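You operate a simulated robot arm through the tools that you are given. There is no shell and no other tool.

You are at the controls of a simulated two-armed robot. One attempt, no reset.

TASK
Slip-check the white band hose once, then measure its crimp in the gauge.
Fine: stand it in the slip check socket before the white lever; it ends in the gauge; the press stays off. Set down upright: what you pick out.

It is judged by the outcome, as a careful person would: the job done as asked, and still so three seconds after it is handed in. It fails if anything else is knocked over, pushed out of place, dropped, spilled or broken.

THE ROBOT
Two 7-joint arms with two-finger parallel grippers on one trunk, on a base that drives. Base frame: it is fixed to the floor where the robot stands at the start and does not move with it; the origin is under the middle of the robot, x ahead of it, y to its left, z up. Lengths are in m, angles in rad, forces in N, time in s.
The left shoulder is at the start at [0.08, 0.131, 0.947], the right one opposite. With the tool pointing down near the work surface each hand reaches from about 0.3 to 0.82 m from the robot's upright axis, wherever it stands, measured 20 degrees to its own side. Places, roughly: hose [3.75, -0.5, 1]; pocket of the bench gauge [4.2, -0.2, 0.9]; red jig lever [4.7, -0.1, 1.1]; rotary press switch [3.9, -0.2, 0.9]; socket on the slip check jig [5.7, 0.3, 0.9]; white slip check lever [5.7, 0.4, 1]; yellow measure button [4.1, -0.1, 0.9]. Payload 1.57 kg a hand.
The tool frame of a hand sits at the grasp point between the pads (the TCP): z along the fingers, y along the line on which they close. The tips reach 0.03 m beyond it. The gripper opens to 0.11 m. The fingers are 0.024 m wide and 0.012 m thick; the gripper's body (0.048 by 0.112 m) begins 0.078 m behind the TCP.
Orientation is told as [roll, pitch, yaw] about the base's x, y, z axes, in that order, counted from this pose: with the fingers straight down and closing along the base's y, the tool's x points along the base's -x, its y along +y and its z along -z.

THE INTERFACE
- The arms move only by the tool play_rows. It takes "left_increments", "right_increments" or both (then of equal length, played together; a hand with none holds still); each is a list of rows, each a list of 7 numbers: the shift along the tool's x, y, z in m, then the turn, a rotation vector about the tool's x, y, z in rad, then the closure, from 0 (fully open) to 1 (shut). In form: [[tx, ty, tz, ax, ay, az, grip], ...]. A call has 1 to 20 rows; each row shifts and turns the commanded pose from where the row before left it, along the tool's axes as they then stand. Rows are played at 5 a second. More than 0.05 m and 0.15 rad between two rows, or a gripper value outside its range, and nothing of the call is played. Where a pose cannot be reached the arm comes as near as it can. A force on the tool above 90 N (or 10 N above the force at the start of the call, whichever is more), or a blocked arm, ends the call early, and 0.2 s more pass. Each finger travels about 0.108 m/s and halts on what it meets, pressing with about 22 N; the grip force reading is that of the motor and also rises with nothing between the fingers. The clock runs only during rows and for 0.2 s after the last one: add rows that do not move to give the fingers time. The reply holds the time, the measured pose of the TCP, the force on the tool along the base axes, the opening and the grip force, in the units named above and with some noise, with the torque about the TCP (base axes, N m) and any sound that the robot's microphone picked up, and new pictures: "views" is both (left out), scene, wrist or none (wrist: the cameras of the hands that moved).
- Cameras (640 x 400 px; columns grow to the right, rows downward): "scene" is now at [-0.0446, -0.0051, 1.4437]; the picture's right is [-0.06, -1.00, 0.00], its down [-0.33, 0.02, -0.94] and it looks along [0.94, -0.06, -0.33] (base axes); focal length 258 px, centre (320, 200). "left" rides on the left gripper at [0.07, -0.016, -0.141] in its tool frame; the picture's right is [0.23, 0.97, 0.00], its down [-0.86, 0.20, -0.48] and it looks along [-0.47, 0.11, 0.88] (tool axes); focal length 222 px, centre (320, 200). "right" rides on the right gripper at [0.07, 0.016, -0.141] in its tool frame; the picture's right is [-0.23, 0.97, 0.00], its down [-0.86, -0.20, -0.48] and it looks along [-0.47, -0.11, 0.88] (tool axes); focal length 222 px, centre (320, 200). There is no depth. A picture from a camera that has moved, and an enlarged one, comes with that camera's place and axes in the base frame and with its lens.
- roll_base(legs): drives the robot by 1 to 6 legs, each [ahead, left, turn to the left] in m, m and rad, along the robot's own axes; the way and the turn of a leg run together, so that a leg with both is an arc; at most 1.5 m and 3.142 rad a leg. The arms and the cameras ride along, it lands a little off, and it stops where it bumps. It gives what a move gives, and a new picture of the scene camera.
- aim_head(pan, tilt): turns the head with the scene camera to pan (to the left, within 1.902 rad either way) and tilt (down, from -0.506 to 1.204), counted from straight ahead of the robot. It gives what a move gives, and a new picture of the scene camera.
- inspect(camera, box): a new picture of the part [left, top, right, bottom] of that camera's present view, enlarged. It takes no simulated time.
- job_done(): hands the job in; it is judged then, once.

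Nothing tells you exact positions but the pictures and the camera data. Unless the task says otherwise, let go and move clear before handing in.

The tools are called as name(argument=value, ...) on one line, values as JSON. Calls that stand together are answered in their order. play_rows: Moves the arms, as the interface text tells. Its arguments: {"type":"object","properties":{"left_increments":{"type":"array","items":{"type":"array","items":{"type":"number"}}},"right_increments":{"type":"array","items":{"type":"array","items":{"type":"number"}}},"views":{"type":"string","enum":["both","scene","wrist","none"]}},"required":[]} The other tools are called the same way: roll_base (legs) drives the base; aim_head (pan, tilt) turns the head that bears the scene camera; inspect (camera, box) takes an enlarged picture of a part of a camera's view; job_done () hands the job in.

At the start:

```text
time: 0.0
left_ee_pos: [0.6021, 0.1921, 1.2063]
left_orientation: [0.0, 0.0, 0.0]
left_ft_force: [-0.3, -0.4, -0.8]
left_wrist_torque: [0.0, -0.04, 0.02]
left_width: 0.1098
left_finger_force: 0.1
right_ee_pos: [0.5408, -0.2371, 1.2317]
right_orientation: [0.0, 0.0, 0.0]
right_ft_force: [-0.2, 0.2, 0.3]
right_wrist_torque: [0.0, 0.01, 0.01]
right_width: 0.1102
right_finger_force: 0.1
robot x, y, heading: [-0.0005, 0.0025, 0.004]
head pan, tilt: [-0.063, 0.337]
```

scene: 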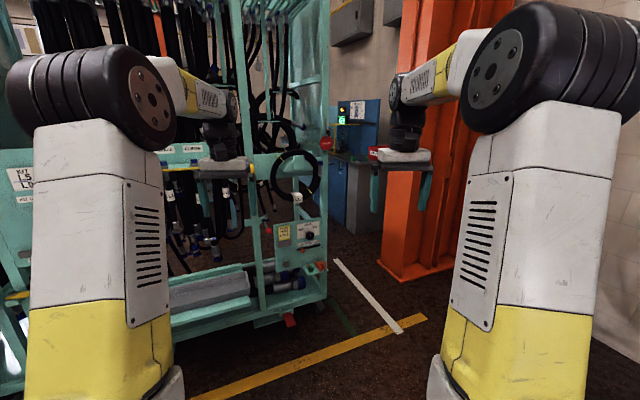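
right: 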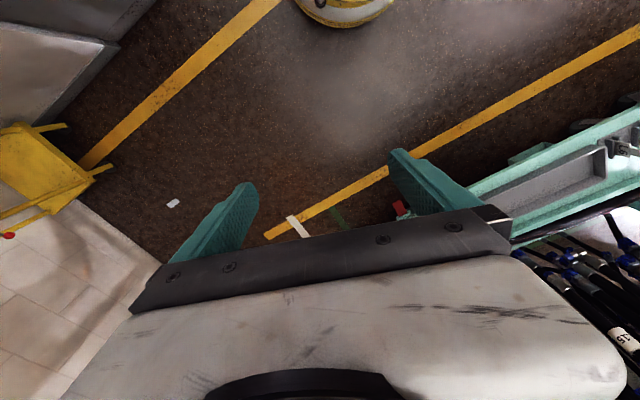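
left: 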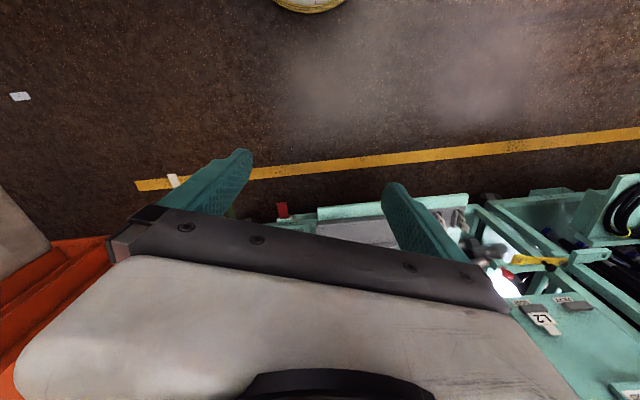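

I see a hose rack ahead-left, an orange column ahead-right, and a blue bench beyond the gap between them. I'll look around with the head before driving.

aim_head(pan=0, tilt=0.5)

inspect(camera="scene", box=[240, 60, 440, 220])

aim_head(pan=-0.7, tilt=0.5)

aim_head(pan=0.7, tilt=0.5)

```text
time: 0.7
left_ee_pos: [0.6028, 0.1919, 1.205]
left_orientation: [0.0, 0.0, -0.001]
left_ft_force: [0.3, -0.6, -0.6]
left_wrist_torque: [0.0, -0.02, 0.02]
left_width: 0.1102
left_finger_force: 0.0
right_ee_pos: [0.5415, -0.2368, 1.2315]
right_orientation: [0.001, 0.001, -0.001]
right_ft_force: [0.1, 0.4, -1.4]
right_wrist_torque: [0.03, 0.0, 0.05]
right_width: 0.1102
right_finger_force: 0.1
robot x, y, heading: [0.0004, -0.0025, -0.002]
head pan, tilt: [0.0, 0.499]
camera scene: at [-0.0466, 0.0007, 1.4288], right [0.0, -1.0, 0.0], down [-0.48, 0.0, -0.88], along [0.88, 0.0, -0.48], focal length 258 px, centre (320, 200)
```

scene: 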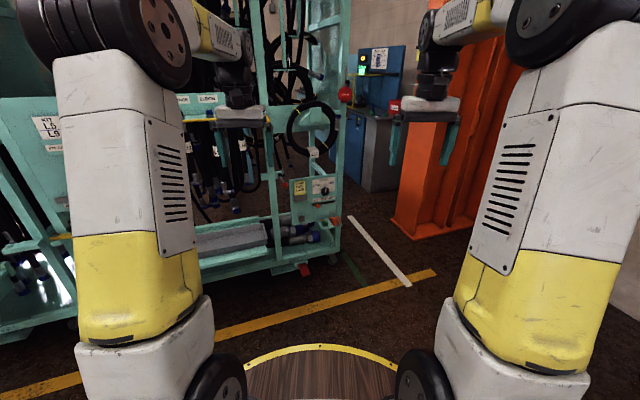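

```text
2.50 times, centred on (340, 140) of scene
camera zoom: at [-0.0466, 0.0007, 1.4288], right [0.0, -1.0, 0.0], down [-0.48, 0.0, -0.88], along [0.88, 0.0, -0.48], focal length 645 px, centre (270, 350)
```

zoom: 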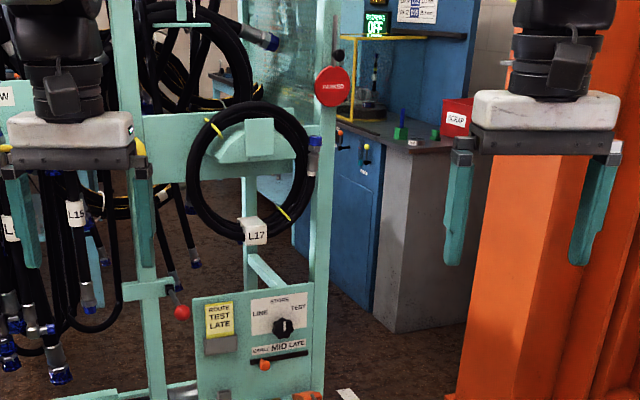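

```text
time: 1.8
left_ee_pos: [0.6031, 0.1916, 1.206]
left_orientation: [-0.001, 0.002, 0.001]
left_ft_force: [0.3, 0.8, -0.3]
left_wrist_torque: [0.02, 0.0, -0.02]
left_width: 0.1098
left_finger_force: 0.0
right_ee_pos: [0.5409, -0.2369, 1.2314]
right_orientation: [0.001, 0.0, 0.0]
right_ft_force: [-0.6, 0.8, 0.0]
right_wrist_torque: [0.02, 0.01, 0.03]
right_width: 0.1099
right_finger_force: 0.1
robot x, y, heading: [-0.0016, -0.0006, -0.001]
head pan, tilt: [-0.7, 0.499]
camera scene: at [-0.068, -0.0579, 1.4287], right [-0.64, -0.77, 0.0], down [-0.37, 0.31, -0.88], along [0.67, -0.56, -0.48], focal length 258 px, centre (320, 200)
```

scene: 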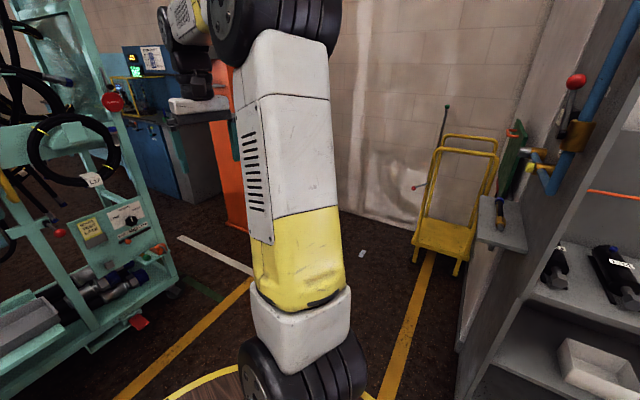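

```text
time: 3.3
left_ee_pos: [0.6026, 0.1916, 1.2051]
left_orientation: [0.0, 0.001, -0.001]
left_ft_force: [0.0, -0.4, -0.9]
left_wrist_torque: [-0.02, -0.03, -0.02]
left_width: 0.1098
left_finger_force: 0.0
right_ee_pos: [0.5408, -0.2359, 1.231]
right_orientation: [0.001, 0.001, 0.002]
right_ft_force: [-0.6, 0.1, 0.2]
right_wrist_torque: [-0.01, 0.0, 0.01]
right_width: 0.11
right_finger_force: 0.0
robot x, y, heading: [0.0004, -0.0011, 0.001]
head pan, tilt: [0.7, 0.499]
camera scene: at [-0.068, 0.0593, 1.4287], right [0.64, -0.77, 0.0], down [-0.37, -0.31, -0.88], along [0.67, 0.57, -0.48], focal length 258 px, centre (320, 200)
```

scene: 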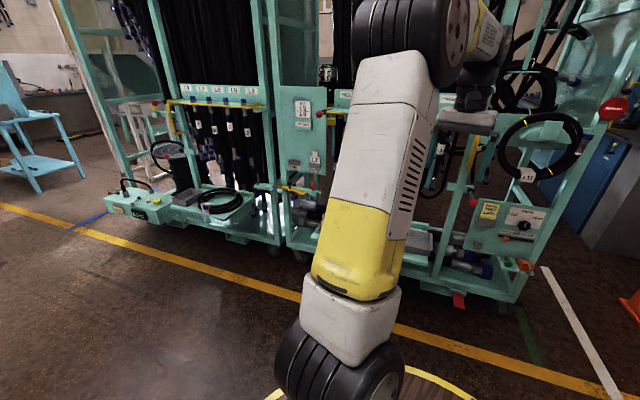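

Left is the rack and ahead is a narrow gap to the bench area. I'll look down to see the robot's own footprint, and at the gap more closely.

aim_head(pan=0, tilt=1.1)

aim_head(pan=-0.3, tilt=0.3)

inspect(camera="scene", box=[160, 40, 400, 190])

```text
time: 4.4
left_ee_pos: [0.6021, 0.1915, 1.2054]
left_orientation: [0.0, 0.0, 0.002]
left_ft_force: [0.0, -0.3, 0.6]
left_wrist_torque: [-0.01, 0.04, -0.02]
left_width: 0.1103
left_finger_force: 0.1
right_ee_pos: [0.5424, -0.2356, 1.2328]
right_orientation: [-0.001, 0.001, 0.001]
right_ft_force: [0.0, -0.1, -1.1]
right_wrist_torque: [-0.04, 0.01, 0.01]
right_width: 0.1102
right_finger_force: 0.0
robot x, y, heading: [-0.0031, -0.0049, 0.0]
head pan, tilt: [0.0, 1.1]
camera scene: at [-0.0744, 0.0007, 1.3811], right [0.0, -1.0, 0.0], down [-0.89, 0.0, -0.45], along [0.45, 0.0, -0.89], focal length 258 px, centre (320, 200)
```

scene: 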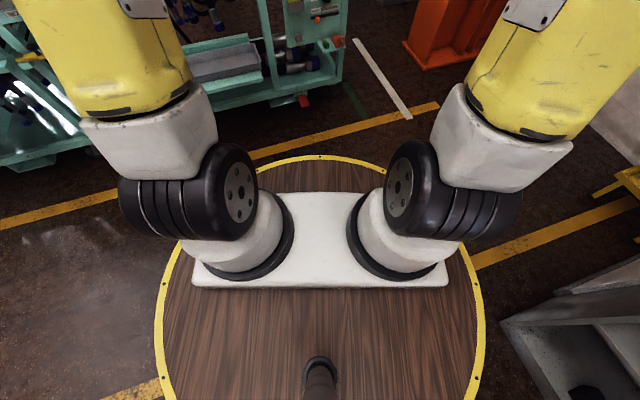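

```text
time: 5.5
left_ee_pos: [0.6029, 0.1897, 1.2045]
left_orientation: [0.001, 0.0, 0.0]
left_ft_force: [0.7, 0.4, 0.2]
left_wrist_torque: [-0.02, 0.0, 0.0]
left_width: 0.1101
left_finger_force: 0.0
right_ee_pos: [0.5405, -0.2374, 1.2322]
right_orientation: [0.0, 0.001, -0.002]
right_ft_force: [0.2, 0.4, -0.1]
right_wrist_torque: [-0.01, 0.02, -0.03]
right_width: 0.1099
right_finger_force: 0.0
robot x, y, heading: [-0.0034, 0.0026, -0.003]
head pan, tilt: [-0.3, 0.3]
camera scene: at [-0.0484, -0.0269, 1.447], right [-0.3, -0.96, 0.0], down [-0.28, 0.09, -0.95], along [0.91, -0.28, -0.3], focal length 258 px, centre (320, 200)
```

scene: 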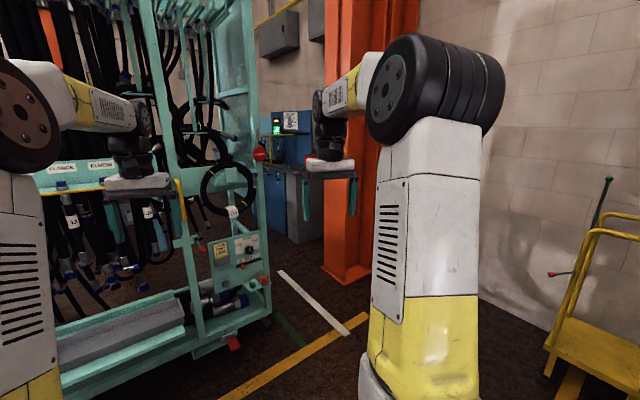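

```text
2.67 times, centred on (280, 115) of scene
camera zoom: at [-0.0484, -0.0269, 1.447], right [-0.3, -0.96, 0.0], down [-0.28, 0.09, -0.95], along [0.91, -0.28, -0.3], focal length 688 px, centre (427, 427)
```

zoom: 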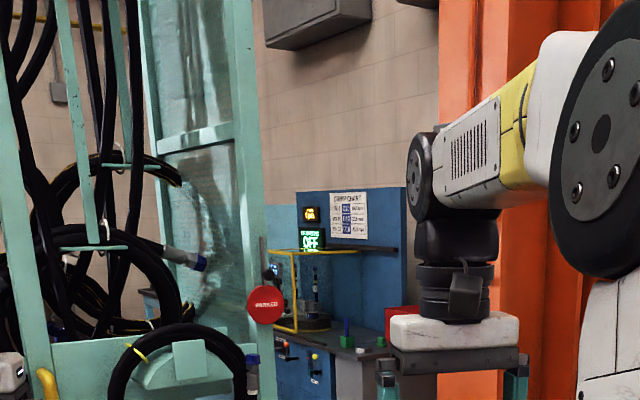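

The robot carries a round deck, and the gap between rack and column looks tight. I'll survey the left side and beyond, and check the footprint in the wrist view.

inspect(camera="right", box=[240, 0, 480, 150])

aim_head(pan=1.3, tilt=0.3)

aim_head(pan=1.9, tilt=0.4)

aim_head(pan=-1.5, tilt=0.4)

aim_head(pan=-0.15, tilt=0.7)

inspect(camera="scene", box=[220, 0, 480, 180])

```text
2.67 times, centred on (360, 75) of right
camera zoom: at [0.4722, -0.2194, 1.3731], right [0.23, 0.97, 0.0], down [0.86, -0.2, 0.48], along [0.47, -0.11, -0.88], focal length 592 px, centre (213, 533)
```

zoom: 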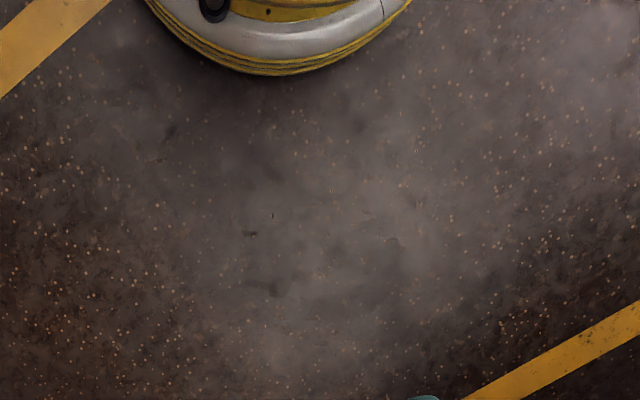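

```text
time: 7.2
left_ee_pos: [0.6028, 0.1918, 1.2058]
left_orientation: [0.001, 0.0, -0.001]
left_ft_force: [-0.3, 0.5, -0.3]
left_wrist_torque: [0.03, -0.02, -0.03]
left_width: 0.11
left_finger_force: 0.1
right_ee_pos: [0.5402, -0.2368, 1.2324]
right_orientation: [0.0, 0.001, 0.001]
right_ft_force: [-0.4, -0.1, 0.0]
right_wrist_torque: [0.02, 0.01, -0.04]
right_width: 0.11
right_finger_force: 0.0
robot x, y, heading: [-0.0007, -0.0031, 0.0]
head pan, tilt: [1.3, 0.3]
camera scene: at [-0.1126, 0.0906, 1.4471], right [0.96, -0.27, 0.0], down [-0.08, -0.28, -0.96], along [0.26, 0.92, -0.3], focal length 258 px, centre (320, 200)
```

scene: 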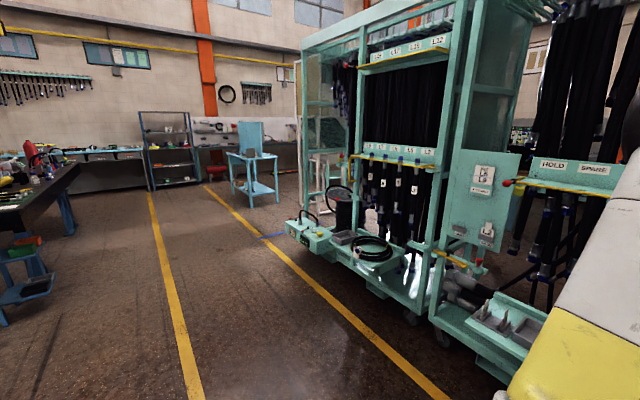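

```text
time: 8.2
left_ee_pos: [0.6019, 0.1916, 1.2051]
left_orientation: [0.001, 0.0, 0.001]
left_ft_force: [0.3, 0.3, 0.7]
left_wrist_torque: [0.0, 0.0, 0.0]
left_width: 0.1102
left_finger_force: 0.0
right_ee_pos: [0.541, -0.2369, 1.233]
right_orientation: [-0.002, 0.001, 0.0]
right_ft_force: [-0.3, 0.2, 0.0]
right_wrist_torque: [0.0, -0.02, 0.0]
right_width: 0.1101
right_finger_force: 0.0
robot x, y, heading: [-0.0011, -0.0017, 0.005]
head pan, tilt: [1.901, 0.4]
camera scene: at [-0.1675, 0.0884, 1.4379], right [0.95, 0.32, 0.0], down [0.13, -0.37, -0.92], along [-0.3, 0.87, -0.39], focal length 258 px, centre (320, 200)
```

scene: 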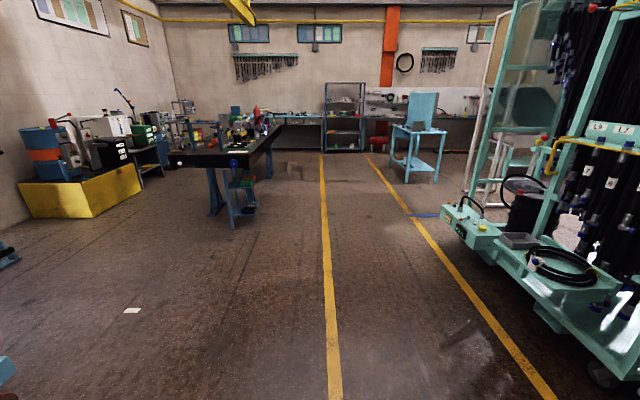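

```text
time: 11.1
left_ee_pos: [0.6026, 0.1927, 1.2064]
left_orientation: [-0.001, 0.001, 0.0]
left_ft_force: [-0.6, 0.2, -0.3]
left_wrist_torque: [0.0, 0.0, -0.01]
left_width: 0.11
left_finger_force: 0.0
right_ee_pos: [0.541, -0.2361, 1.2331]
right_orientation: [-0.001, 0.0, -0.001]
right_ft_force: [0.0, -0.1, -0.5]
right_wrist_torque: [-0.03, -0.02, -0.01]
right_width: 0.1098
right_finger_force: 0.0
robot x, y, heading: [-0.0008, -0.0027, 0.001]
head pan, tilt: [-1.499, 0.4]
camera scene: at [-0.131, -0.0917, 1.4379], right [-1.0, -0.07, 0.0], down [-0.03, 0.39, -0.92], along [0.07, -0.92, -0.39], focal length 258 px, centre (320, 200)
```

scene: 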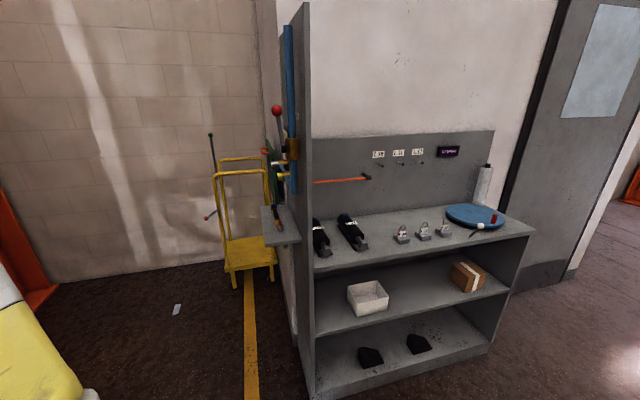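

```text
time: 12.6
left_ee_pos: [0.6022, 0.1909, 1.206]
left_orientation: [-0.001, 0.0, -0.002]
left_ft_force: [-1.3, 1.0, -0.1]
left_wrist_torque: [0.01, 0.02, 0.0]
left_width: 0.1097
left_finger_force: 0.1
right_ee_pos: [0.5403, -0.2355, 1.233]
right_orientation: [0.0, 0.0, 0.0]
right_ft_force: [0.0, -0.6, -0.2]
right_wrist_torque: [-0.02, -0.04, 0.01]
right_width: 0.1104
right_finger_force: 0.0
robot x, y, heading: [-0.0005, 0.0003, -0.002]
head pan, tilt: [-0.15, 0.7]
camera scene: at [-0.0536, -0.0121, 1.411], right [-0.15, -0.99, 0.0], down [-0.64, 0.1, -0.76], along [0.76, -0.11, -0.64], focal length 258 px, centre (320, 200)
```

scene: 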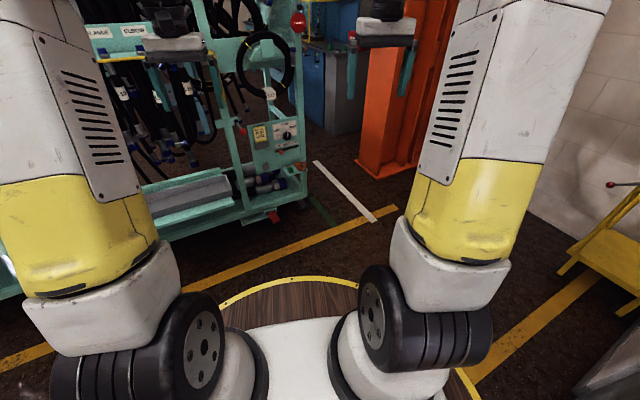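

```text
2.22 times, centred on (350, 90) of scene
camera zoom: at [-0.0536, -0.0121, 1.411], right [-0.15, -0.99, 0.0], down [-0.64, 0.1, -0.76], along [0.76, -0.11, -0.64], focal length 573 px, centre (253, 444)
```

zoom: 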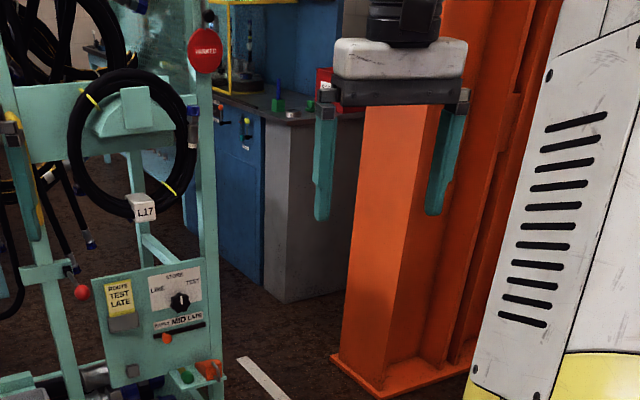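

The passage runs between the rack's right end and the orange column's base plate, angled about 0.37 rad left, and seems about 0.78 m wide. I'll drive up in front of it, turn to align and measure again.

roll_base(legs=[[0.6, -0.85, 0], [0, 0, 0.37]])

aim_head(pan=0, tilt=0.6)

aim_head(pan=0, tilt=0.1)

```text
time: 19.0
left_ee_pos: [1.0984, -0.4363, 1.2052]
left_orientation: [0.0, -0.001, 0.387]
left_ft_force: [-0.6, 1.1, -0.1]
left_wrist_torque: [-0.01, 0.04, -0.02]
left_width: 0.1099
left_finger_force: 0.1
right_ee_pos: [1.2029, -0.8563, 1.2319]
right_orientation: [0.0, 0.0, 0.385]
right_ft_force: [-0.3, -0.4, 1.0]
right_wrist_torque: [0.02, -0.01, 0.0]
right_width: 0.1096
right_finger_force: 0.0
robot x, y, heading: [0.6138, -0.8397, 0.385]
head pan, tilt: [-0.15, 0.7]
camera scene: at [0.5684, -0.8719, 1.411], right [0.23, -0.97, 0.0], down [-0.63, -0.15, -0.76], along [0.74, 0.18, -0.64], focal length 258 px, centre (320, 200)
```

scene: 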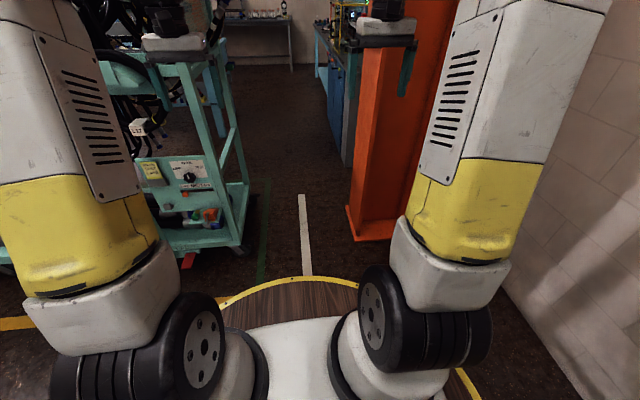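

```text
time: 19.7
left_ee_pos: [1.0989, -0.4355, 1.2053]
left_orientation: [0.001, 0.0, 0.385]
left_ft_force: [-0.3, 0.7, -0.2]
left_wrist_torque: [-0.01, 0.02, -0.01]
left_width: 0.1098
left_finger_force: 0.1
right_ee_pos: [1.204, -0.8556, 1.2324]
right_orientation: [0.001, -0.001, 0.386]
right_ft_force: [0.8, -0.4, 0.0]
right_wrist_torque: [-0.01, 0.01, 0.01]
right_width: 0.1101
right_finger_force: 0.1
robot x, y, heading: [0.6109, -0.8363, 0.386]
head pan, tilt: [0.0, 0.6]
camera scene: at [0.5677, -0.8585, 1.4196], right [0.38, -0.93, 0.0], down [-0.52, -0.21, -0.82], along [0.76, 0.31, -0.57], focal length 258 px, centre (320, 200)
```

scene: 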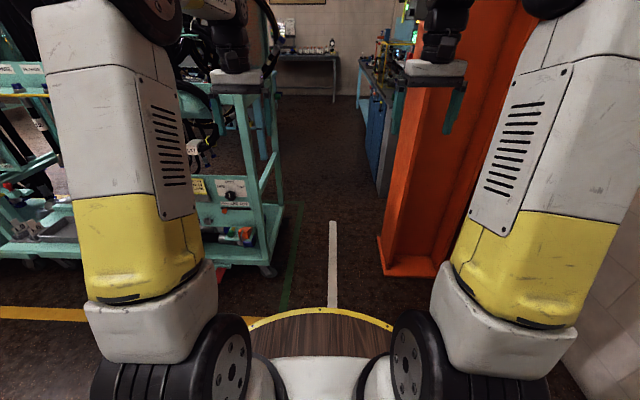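

```text
time: 20.7
left_ee_pos: [1.0991, -0.4362, 1.2054]
left_orientation: [0.001, 0.0, 0.385]
left_ft_force: [0.6, 0.0, -0.8]
left_wrist_torque: [-0.01, 0.01, 0.03]
left_width: 0.1099
left_finger_force: 0.0
right_ee_pos: [1.2035, -0.8548, 1.2317]
right_orientation: [0.001, 0.0, 0.385]
right_ft_force: [-0.5, -0.3, -0.7]
right_wrist_torque: [-0.02, -0.02, -0.02]
right_width: 0.1099
right_finger_force: 0.1
robot x, y, heading: [0.6106, -0.8399, 0.384]
head pan, tilt: [0.0, 0.099]
camera scene: at [0.5711, -0.8571, 1.4657], right [0.38, -0.93, 0.0], down [-0.09, -0.04, -0.99], along [0.92, 0.38, -0.1], focal length 258 px, centre (320, 200)
```

scene: 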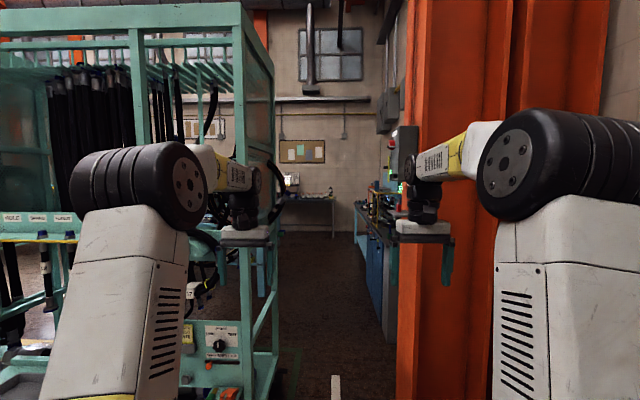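

The gap lines up with my heading: rack edge about 0.33 m to my left, column plate about 0.45 m to my right, so it's tight for the elbows. I'll stretch the hands forward and inward to narrow the arms and then check the gap.

play_rows(left_increments=[[-0.024, -0.018, 0, 0, 0, 0, 0], [-0.024, -0.018, 0, 0, 0, 0, 0], [-0.024, -0.018, 0, 0, 0, 0, 0], [-0.024, -0.018, 0, 0, 0, 0, 0], [-0.024, -0.018, 0, 0, 0, 0, 0], [0, 0, 0, 0, 0, 0, 0]], right_increments=[[-0.036, 0.025, 0, 0, 0, 0, 0], [-0.036, 0.025, 0, 0, 0, 0, 0], [-0.036, 0.025, 0, 0, 0, 0, 0], [-0.036, 0.025, 0, 0, 0, 0, 0], [-0.036, 0.025, 0, 0, 0, 0, 0], [0, 0, 0, 0, 0, 0, 0]], views="scene")

aim_head(pan=-0.5, tilt=0.2)

aim_head(pan=0.5, tilt=0.2)

aim_head(pan=0, tilt=0.6)

inspect(camera="scene", box=[200, 150, 460, 320])

```text
time: 22.1
left_ee_pos: [1.243, -0.4727, 1.2036]
left_orientation: [0.001, 0.003, 0.387]
left_ft_force: [0.1, 0.2, -0.3]
left_wrist_torque: [0.02, 0.06, -0.02]
left_width: 0.1099
left_finger_force: 0.0
right_ee_pos: [1.3208, -0.6701, 1.2305]
right_orientation: [0.0, 0.005, 0.388]
right_ft_force: [-0.4, -0.3, -0.8]
right_wrist_torque: [-0.03, 0.03, 0.0]
right_width: 0.11
right_finger_force: 0.0
right hand out of reach, approached as far as the arm can: row 5
robot x, y, heading: [0.6122, -0.8407, 0.383]
head pan, tilt: [0.0, 0.099]
camera scene: at [0.5718, -0.8567, 1.4658], right [0.38, -0.93, 0.0], down [-0.09, -0.04, -0.99], along [0.92, 0.38, -0.1], focal length 258 px, centre (320, 200)
```

scene: 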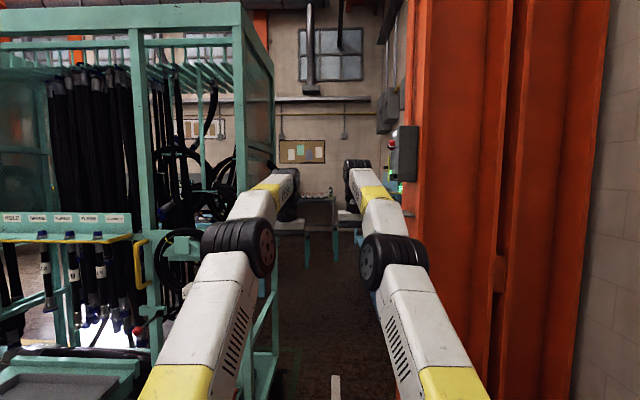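

```text
time: 23.0
left_ee_pos: [1.242, -0.4745, 1.2052]
left_orientation: [-0.002, -0.003, 0.386]
left_ft_force: [0.0, 0.4, 0.0]
left_wrist_torque: [-0.03, -0.03, 0.02]
left_width: 0.11
left_finger_force: 0.0
right_ee_pos: [1.3202, -0.6727, 1.2316]
right_orientation: [0.001, 0.001, 0.386]
right_ft_force: [0.2, -0.7, -0.4]
right_wrist_torque: [-0.05, 0.0, -0.02]
right_width: 0.1101
right_finger_force: 0.0
robot x, y, heading: [0.615, -0.8399, 0.383]
head pan, tilt: [-0.499, 0.201]
camera scene: at [0.5786, -0.9021, 1.4564], right [-0.11, -0.99, 0.0], down [-0.2, 0.02, -0.98], along [0.97, -0.11, -0.2], focal length 258 px, centre (320, 200)
```

scene: 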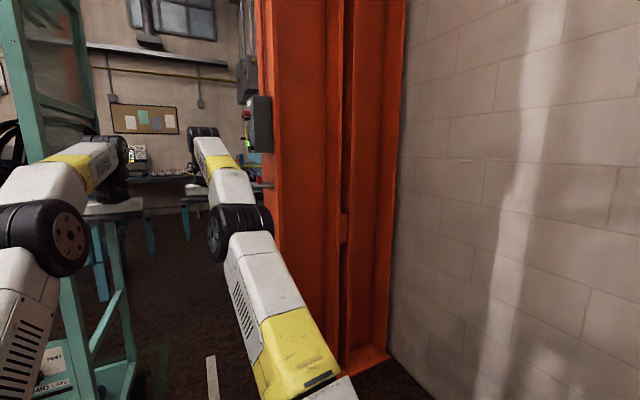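

```text
time: 24.3
left_ee_pos: [1.2422, -0.4736, 1.2048]
left_orientation: [-0.001, 0.001, 0.387]
left_ft_force: [0.6, 0.3, -0.2]
left_wrist_torque: [0.0, 0.0, -0.01]
left_width: 0.1099
left_finger_force: 0.0
right_ee_pos: [1.3209, -0.6704, 1.2303]
right_orientation: [-0.001, 0.0, 0.385]
right_ft_force: [-0.4, 0.1, -0.6]
right_wrist_torque: [0.0, 0.01, 0.03]
right_width: 0.1101
right_finger_force: 0.1
robot x, y, heading: [0.6096, -0.8379, 0.387]
head pan, tilt: [0.499, 0.201]
camera scene: at [0.5449, -0.8196, 1.4564], right [0.77, -0.63, 0.0], down [-0.13, -0.15, -0.98], along [0.62, 0.76, -0.2], focal length 258 px, centre (320, 200)
```

scene: 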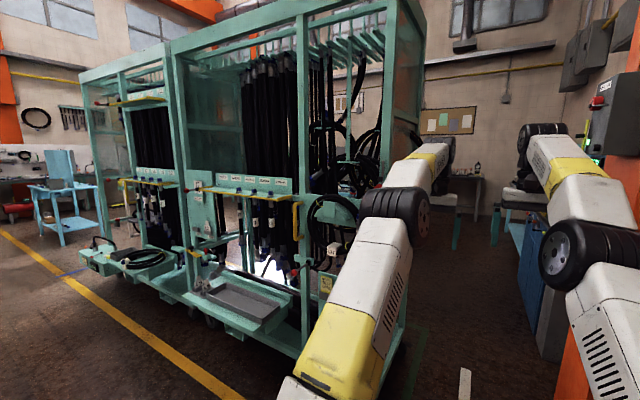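

```text
time: 25.2
left_ee_pos: [1.2429, -0.4746, 1.205]
left_orientation: [0.0, 0.0, 0.385]
left_ft_force: [0.4, -0.5, 0.5]
left_wrist_torque: [0.0, -0.02, 0.02]
left_width: 0.1098
left_finger_force: 0.1
right_ee_pos: [1.3202, -0.6717, 1.2313]
right_orientation: [0.002, 0.002, 0.386]
right_ft_force: [-0.2, 0.0, 0.5]
right_wrist_torque: [-0.01, 0.01, 0.02]
right_width: 0.1099
right_finger_force: 0.1
robot x, y, heading: [0.6141, -0.8351, 0.379]
head pan, tilt: [0.0, 0.6]
camera scene: at [0.5678, -0.8583, 1.4197], right [0.38, -0.93, 0.0], down [-0.52, -0.21, -0.83], along [0.76, 0.31, -0.56], focal length 258 px, centre (320, 200)
```

scene: 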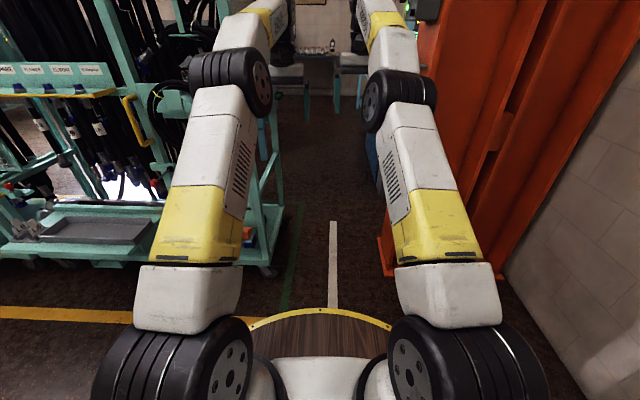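

```text
2.35 times, centred on (330, 235) of scene
camera zoom: at [0.5678, -0.8583, 1.4197], right [0.38, -0.93, 0.0], down [-0.52, -0.21, -0.83], along [0.76, 0.31, -0.56], focal length 607 px, centre (296, 118)
```

zoom: 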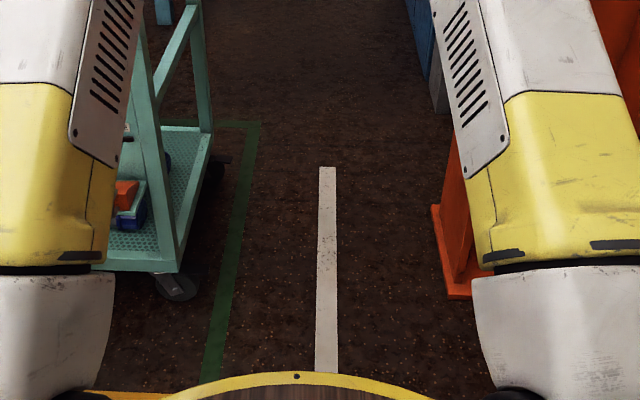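

With the arms stretched they are now narrower than the deck. The white floor line marks the middle of the gap, so I'll centre on it and go ahead in steps.

roll_base(legs=[[0, -0.065, -0.03]])

inspect(camera="scene", box=[200, 150, 460, 320])

```text
time: 26.2
left_ee_pos: [1.2771, -0.5547, 1.2045]
left_orientation: [0.001, 0.0, 0.357]
left_ft_force: [0.1, 1.0, -0.1]
left_wrist_torque: [0.0, 0.02, 0.03]
left_width: 0.1098
left_finger_force: 0.1
right_ee_pos: [1.3506, -0.7531, 1.2317]
right_orientation: [0.0, 0.0, 0.356]
right_ft_force: [0.1, -0.1, 0.1]
right_wrist_torque: [-0.05, -0.02, 0.02]
right_width: 0.11
right_finger_force: 0.1
robot x, y, heading: [0.6373, -0.9006, 0.359]
head pan, tilt: [0.0, 0.6]
camera scene: at [0.5909, -0.9177, 1.4196], right [0.35, -0.94, 0.0], down [-0.53, -0.2, -0.82], along [0.77, 0.29, -0.57], focal length 258 px, centre (320, 200)
```

scene: 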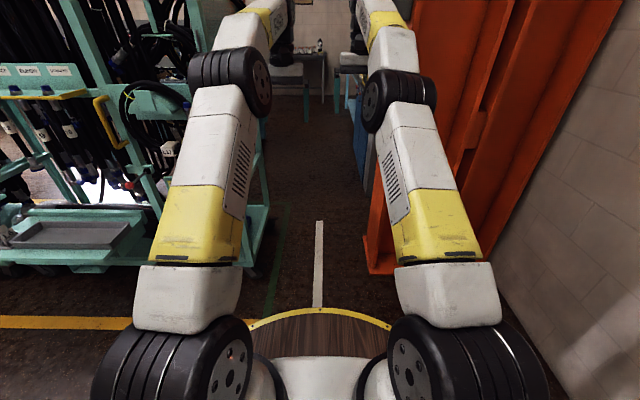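

```text
2.35 times, centred on (330, 235) of scene
camera zoom: at [0.5909, -0.9177, 1.4196], right [0.35, -0.94, 0.0], down [-0.53, -0.2, -0.82], along [0.77, 0.29, -0.57], focal length 607 px, centre (296, 118)
```

zoom: 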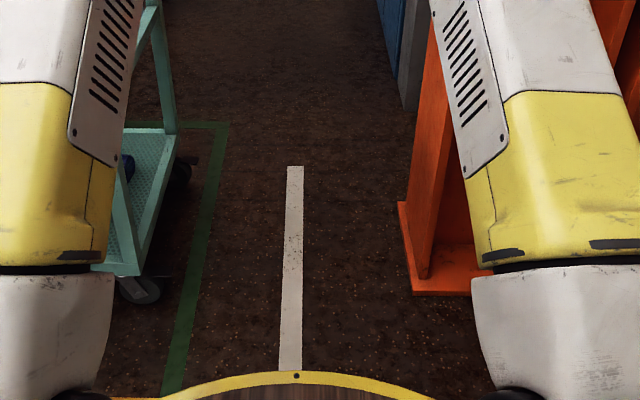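

The column's base plate is about 0.34 m to the right and the rack about 0.41 m to the left, so I need to shift 3 cm left, then go ahead half a metre and recheck.

roll_base(legs=[[0, 0.03, 0], [0.5, 0, 0]])

aim_head(pan=0, tilt=0.95)

```text
time: 29.5
left_ee_pos: [1.7342, -0.3617, 1.2053]
left_orientation: [0.0, -0.001, 0.344]
left_ft_force: [-0.4, 0.6, 0.1]
left_wrist_torque: [0.01, 0.04, -0.03]
left_width: 0.1099
left_finger_force: 0.2
right_ee_pos: [1.8036, -0.5619, 1.2307]
right_orientation: [0.001, 0.001, 0.347]
right_ft_force: [0.2, -0.9, 0.0]
right_wrist_torque: [0.01, -0.02, -0.02]
right_width: 0.1098
right_finger_force: 0.0
robot x, y, heading: [1.0917, -0.7027, 0.345]
head pan, tilt: [0.0, 0.6]
camera scene: at [1.0441, -0.7192, 1.4196], right [0.34, -0.94, 0.0], down [-0.53, -0.19, -0.82], along [0.78, 0.28, -0.57], focal length 258 px, centre (320, 200)
```

scene: 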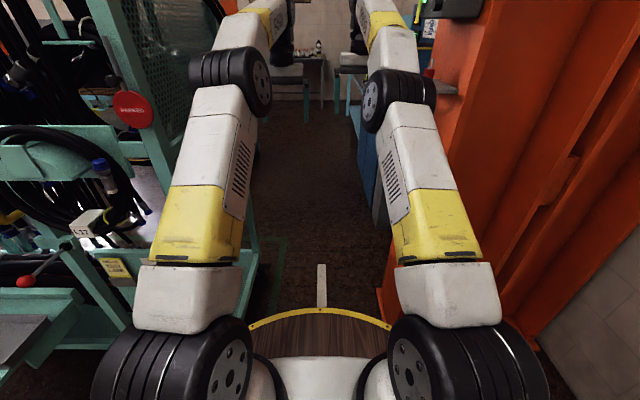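

```text
time: 30.4
left_ee_pos: [1.7338, -0.3608, 1.2048]
left_orientation: [-0.001, 0.0, 0.346]
left_ft_force: [0.4, -0.9, 1.1]
left_wrist_torque: [-0.01, 0.02, 0.0]
left_width: 0.11
left_finger_force: 0.1
right_ee_pos: [1.8037, -0.562, 1.2306]
right_orientation: [0.001, 0.0, 0.346]
right_ft_force: [0.4, 0.1, -0.3]
right_wrist_torque: [0.0, -0.03, -0.03]
right_width: 0.11
right_finger_force: 0.1
robot x, y, heading: [1.0913, -0.7039, 0.345]
head pan, tilt: [0.0, 0.949]
camera scene: at [1.0295, -0.7244, 1.3913], right [0.34, -0.94, 0.0], down [-0.76, -0.28, -0.58], along [0.55, 0.2, -0.81], focal length 258 px, centre (320, 200)
```

scene: 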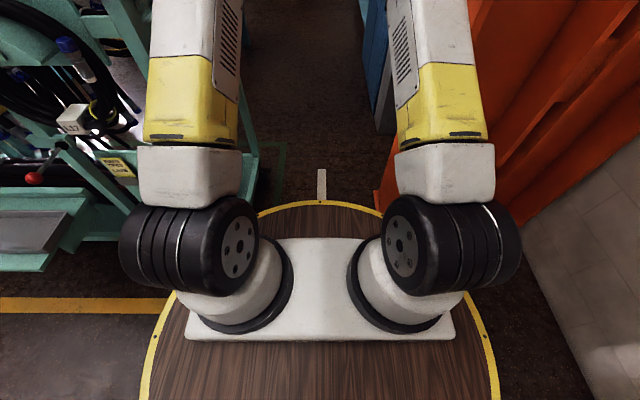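

Clearances look even: about 0.41 m on the left to the rack and 0.37 m on the right to the column plate. I'll continue straight ahead in two steps, watching the view.

roll_base(legs=[[0.4, 0.015, 0]])

aim_head(pan=-0.6, tilt=0.9)

aim_head(pan=0.6, tilt=0.9)

```text
time: 32.8
left_ee_pos: [2.099, -0.2103, 1.2044]
left_orientation: [-0.001, -0.001, 0.35]
left_ft_force: [0.3, 0.0, 0.1]
left_wrist_torque: [0.01, -0.01, -0.01]
left_width: 0.11
left_finger_force: 0.1
right_ee_pos: [2.1699, -0.4103, 1.2312]
right_orientation: [0.0, 0.0, 0.35]
right_ft_force: [0.5, -1.0, -0.5]
right_wrist_torque: [0.02, -0.01, -0.02]
right_width: 0.1101
right_finger_force: 0.0
robot x, y, heading: [1.4604, -0.5552, 0.353]
head pan, tilt: [0.0, 0.949]
camera scene: at [1.3961, -0.5755, 1.3912], right [0.34, -0.94, 0.0], down [-0.76, -0.28, -0.58], along [0.55, 0.2, -0.81], focal length 258 px, centre (320, 200)
```

scene: 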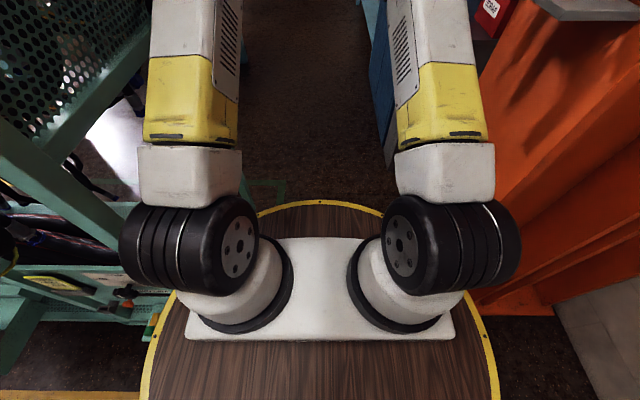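

```text
time: 33.8
left_ee_pos: [2.0987, -0.2093, 1.2054]
left_orientation: [-0.001, 0.002, 0.351]
left_ft_force: [0.7, -0.1, 0.3]
left_wrist_torque: [0.0, -0.02, -0.01]
left_width: 0.1101
left_finger_force: 0.0
right_ee_pos: [2.1703, -0.4091, 1.2311]
right_orientation: [0.001, 0.0, 0.349]
right_ft_force: [-0.5, -0.5, -0.4]
right_wrist_torque: [0.0, 0.02, -0.03]
right_width: 0.11
right_finger_force: 0.1
robot x, y, heading: [1.4562, -0.5509, 0.348]
head pan, tilt: [-0.6, 0.901]
camera scene: at [1.4011, -0.6191, 1.3949], right [-0.25, -0.97, 0.0], down [-0.76, 0.19, -0.62], along [0.6, -0.15, -0.78], focal length 258 px, centre (320, 200)
```

scene: 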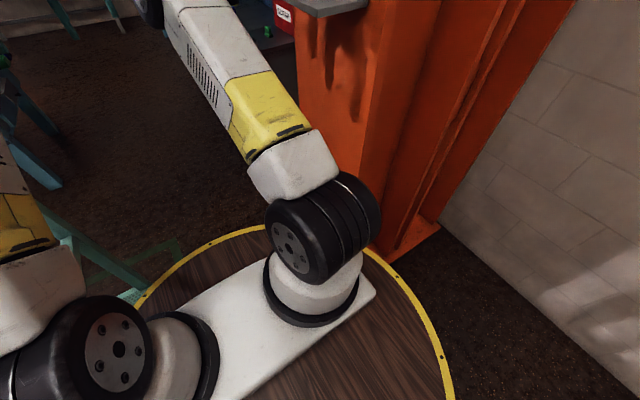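

```text
time: 35.2
left_ee_pos: [2.098, -0.2094, 1.2047]
left_orientation: [-0.001, 0.0, 0.351]
left_ft_force: [0.1, 0.3, 0.2]
left_wrist_torque: [0.02, -0.01, -0.01]
left_width: 0.1101
left_finger_force: 0.1
right_ee_pos: [2.1702, -0.4093, 1.2311]
right_orientation: [0.001, -0.001, 0.351]
right_ft_force: [0.8, 0.3, 0.4]
right_wrist_torque: [0.0, -0.01, 0.02]
right_width: 0.1098
right_finger_force: 0.1
robot x, y, heading: [1.4582, -0.5553, 0.349]
head pan, tilt: [0.6, 0.901]
camera scene: at [1.3718, -0.5391, 1.3949], right [0.81, -0.58, 0.0], down [-0.46, -0.64, -0.62], along [0.36, 0.51, -0.78], focal length 258 px, centre (320, 200)
```

scene: 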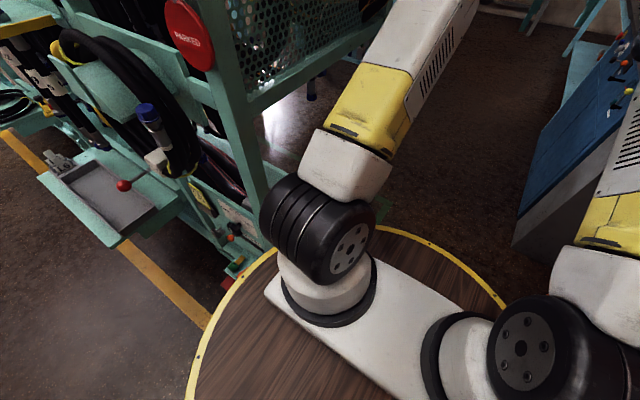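

The rack post is about 0.41 m left and the column face about 0.36 m right. I'll drift 2.5 cm left first and go on ahead.

roll_base(legs=[[0, 0.025, 0], [0.4, 0, 0]])

aim_head(pan=-0.6, tilt=0.5)

aim_head(pan=0.4, tilt=0.5)

```text
time: 38.1
left_ee_pos: [2.4633, -0.049, 1.2045]
left_orientation: [0.001, -0.001, 0.351]
left_ft_force: [1.0, -0.6, -0.6]
left_wrist_torque: [-0.01, 0.02, 0.0]
left_width: 0.1103
left_finger_force: 0.0
right_ee_pos: [2.5341, -0.248, 1.2304]
right_orientation: [0.001, 0.001, 0.352]
right_ft_force: [0.1, 0.4, 0.0]
right_wrist_torque: [0.0, -0.01, 0.0]
right_width: 0.1102
right_finger_force: 0.0
robot x, y, heading: [1.8247, -0.3913, 0.351]
head pan, tilt: [0.6, 0.901]
camera scene: at [1.7362, -0.3782, 1.3949], right [0.81, -0.58, 0.0], down [-0.45, -0.64, -0.62], along [0.36, 0.51, -0.78], focal length 258 px, centre (320, 200)
```

scene: 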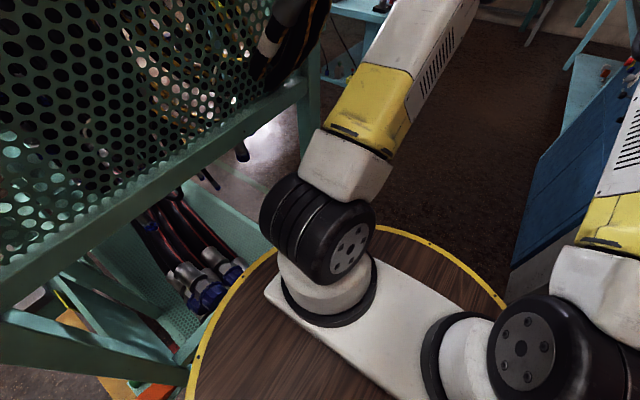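

```text
time: 39.5
left_ee_pos: [2.4634, -0.0477, 1.2047]
left_orientation: [0.0, -0.001, 0.355]
left_ft_force: [-0.8, -0.3, -0.2]
left_wrist_torque: [-0.01, -0.03, 0.02]
left_width: 0.1096
left_finger_force: 0.0
right_ee_pos: [2.534, -0.2484, 1.2306]
right_orientation: [-0.001, 0.0, 0.353]
right_ft_force: [0.2, -0.1, 0.0]
right_wrist_torque: [-0.02, 0.01, -0.02]
right_width: 0.11
right_finger_force: 0.1
robot x, y, heading: [1.8206, -0.3937, 0.355]
head pan, tilt: [-0.6, 0.499]
camera scene: at [1.7807, -0.462, 1.4287], right [-0.25, -0.97, 0.0], down [-0.46, 0.12, -0.88], along [0.85, -0.22, -0.48], focal length 258 px, centre (320, 200)
```

scene: 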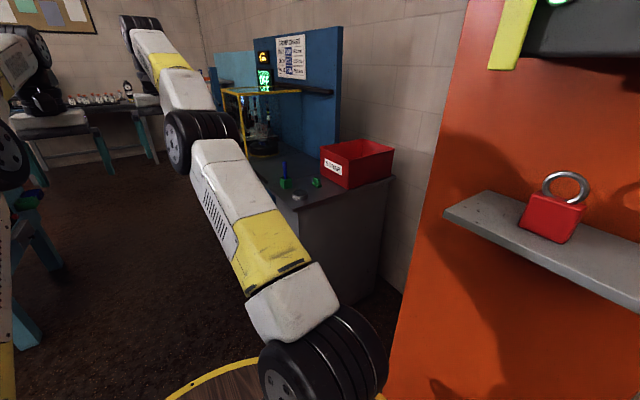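

```text
time: 40.8
left_ee_pos: [2.4628, -0.0487, 1.2047]
left_orientation: [-0.001, -0.001, 0.353]
left_ft_force: [-0.1, -0.2, -0.3]
left_wrist_torque: [0.0, -0.05, 0.01]
left_width: 0.1099
left_finger_force: 0.0
right_ee_pos: [2.5339, -0.2487, 1.2299]
right_orientation: [0.0, -0.001, 0.353]
right_ft_force: [0.0, 0.2, 0.2]
right_wrist_torque: [0.03, 0.02, 0.01]
right_width: 0.11
right_finger_force: 0.1
robot x, y, heading: [1.8202, -0.3977, 0.349]
head pan, tilt: [0.4, 0.499]
camera scene: at [1.759, -0.3776, 1.4287], right [0.68, -0.73, 0.0], down [-0.35, -0.33, -0.88], along [0.64, 0.6, -0.48], focal length 258 px, centre (320, 200)
```

scene: 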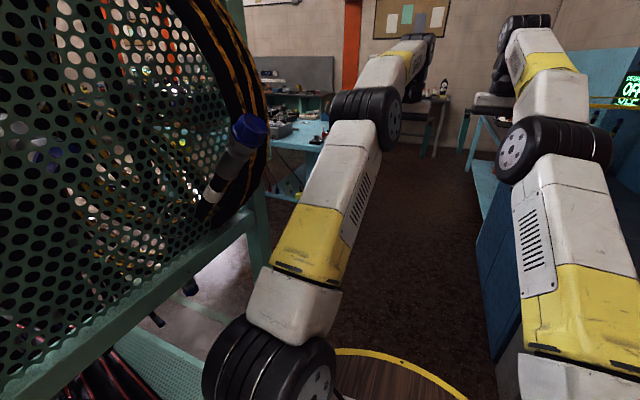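

I'm past the worst of the column; the bench runs along my right side at about 0.5 m. I'll go on along the lane and look at the bench equipment.

roll_base(legs=[[0.9, 0, 0]])

aim_head(pan=-0.7, tilt=0.4)

inspect(camera="scene", box=[200, 60, 520, 260])

aim_head(pan=0.2, tilt=0.4)

```text
time: 45.5
left_ee_pos: [3.3124, 0.257, 1.2062]
left_orientation: [0.0, 0.0, 0.345]
left_ft_force: [-0.6, -0.8, -0.8]
left_wrist_torque: [-0.04, -0.02, -0.03]
left_width: 0.1103
left_finger_force: 0.1
right_ee_pos: [3.3841, 0.0565, 1.2311]
right_orientation: [0.0, -0.001, 0.345]
right_ft_force: [-0.2, 0.0, 0.3]
right_wrist_torque: [0.01, 0.04, 0.01]
right_width: 0.1097
right_finger_force: 0.0
robot x, y, heading: [2.6729, -0.0844, 0.347]
head pan, tilt: [0.4, 0.499]
camera scene: at [2.6072, -0.0688, 1.4287], right [0.68, -0.73, 0.0], down [-0.35, -0.32, -0.88], along [0.65, 0.6, -0.48], focal length 258 px, centre (320, 200)
```

scene: 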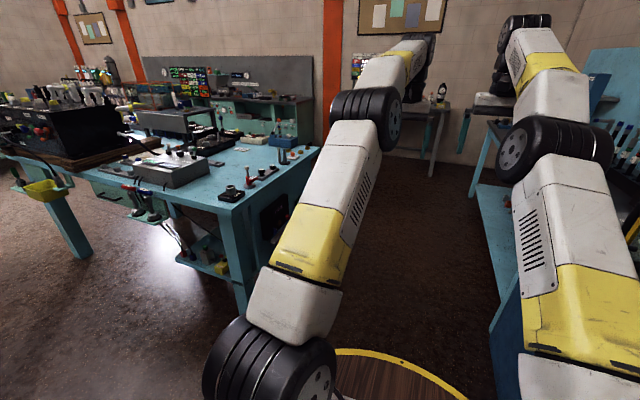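

```text
time: 46.9
left_ee_pos: [3.3139, 0.2572, 1.2053]
left_orientation: [-0.001, -0.001, 0.346]
left_ft_force: [-0.9, 0.6, 0.3]
left_wrist_torque: [-0.02, -0.01, -0.05]
left_width: 0.1098
left_finger_force: 0.1
right_ee_pos: [3.3851, 0.0556, 1.2309]
right_orientation: [0.0, -0.002, 0.345]
right_ft_force: [0.0, 0.3, 0.1]
right_wrist_torque: [-0.01, -0.03, 0.04]
right_width: 0.11
right_finger_force: 0.1
robot x, y, heading: [2.6698, -0.0817, 0.347]
head pan, tilt: [-0.7, 0.4]
camera scene: at [2.6273, -0.1625, 1.4379], right [-0.35, -0.94, 0.0], down [-0.37, 0.13, -0.92], along [0.86, -0.32, -0.39], focal length 258 px, centre (320, 200)
```

scene: 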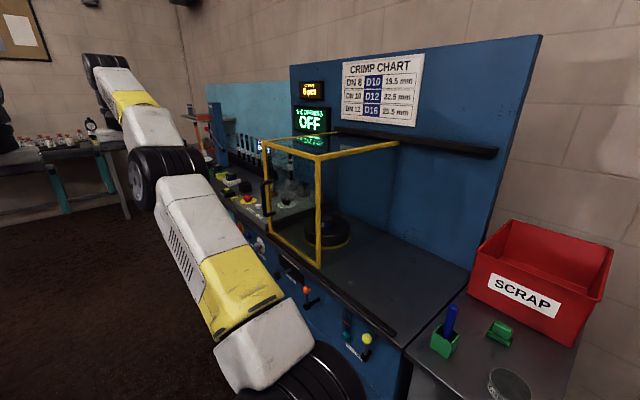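

```text
2.00 times, centred on (360, 160) of scene
camera zoom: at [2.6273, -0.1625, 1.4379], right [-0.35, -0.94, 0.0], down [-0.37, 0.13, -0.92], along [0.86, -0.32, -0.39], focal length 516 px, centre (240, 280)
```

zoom: 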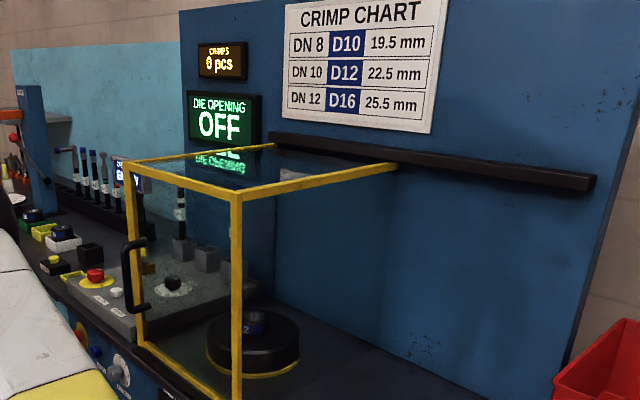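

```text
time: 48.1
left_ee_pos: [3.3132, 0.2559, 1.2048]
left_orientation: [0.0, -0.002, 0.345]
left_ft_force: [-0.3, -0.7, 0.6]
left_wrist_torque: [-0.01, -0.03, 0.01]
left_width: 0.11
left_finger_force: 0.0
right_ee_pos: [3.3844, 0.0553, 1.231]
right_orientation: [0.0, 0.001, 0.345]
right_ft_force: [-0.3, -0.6, 0.0]
right_wrist_torque: [-0.01, -0.01, -0.02]
right_width: 0.1098
right_finger_force: 0.0
robot x, y, heading: [2.67, -0.0833, 0.341]
head pan, tilt: [0.201, 0.4]
camera scene: at [2.6196, -0.0824, 1.4379], right [0.52, -0.85, 0.0], down [-0.33, -0.2, -0.92], along [0.79, 0.48, -0.39], focal length 258 px, centre (320, 200)
```

scene: 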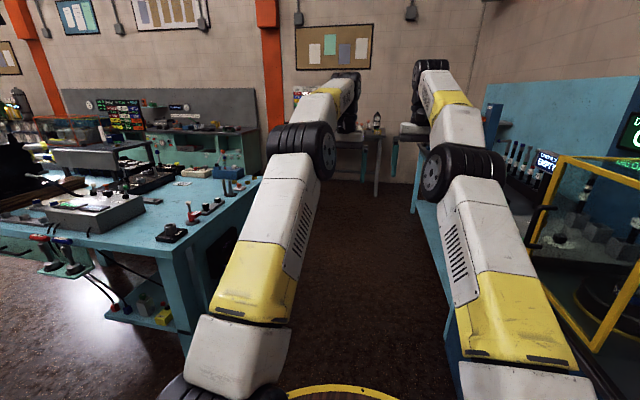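

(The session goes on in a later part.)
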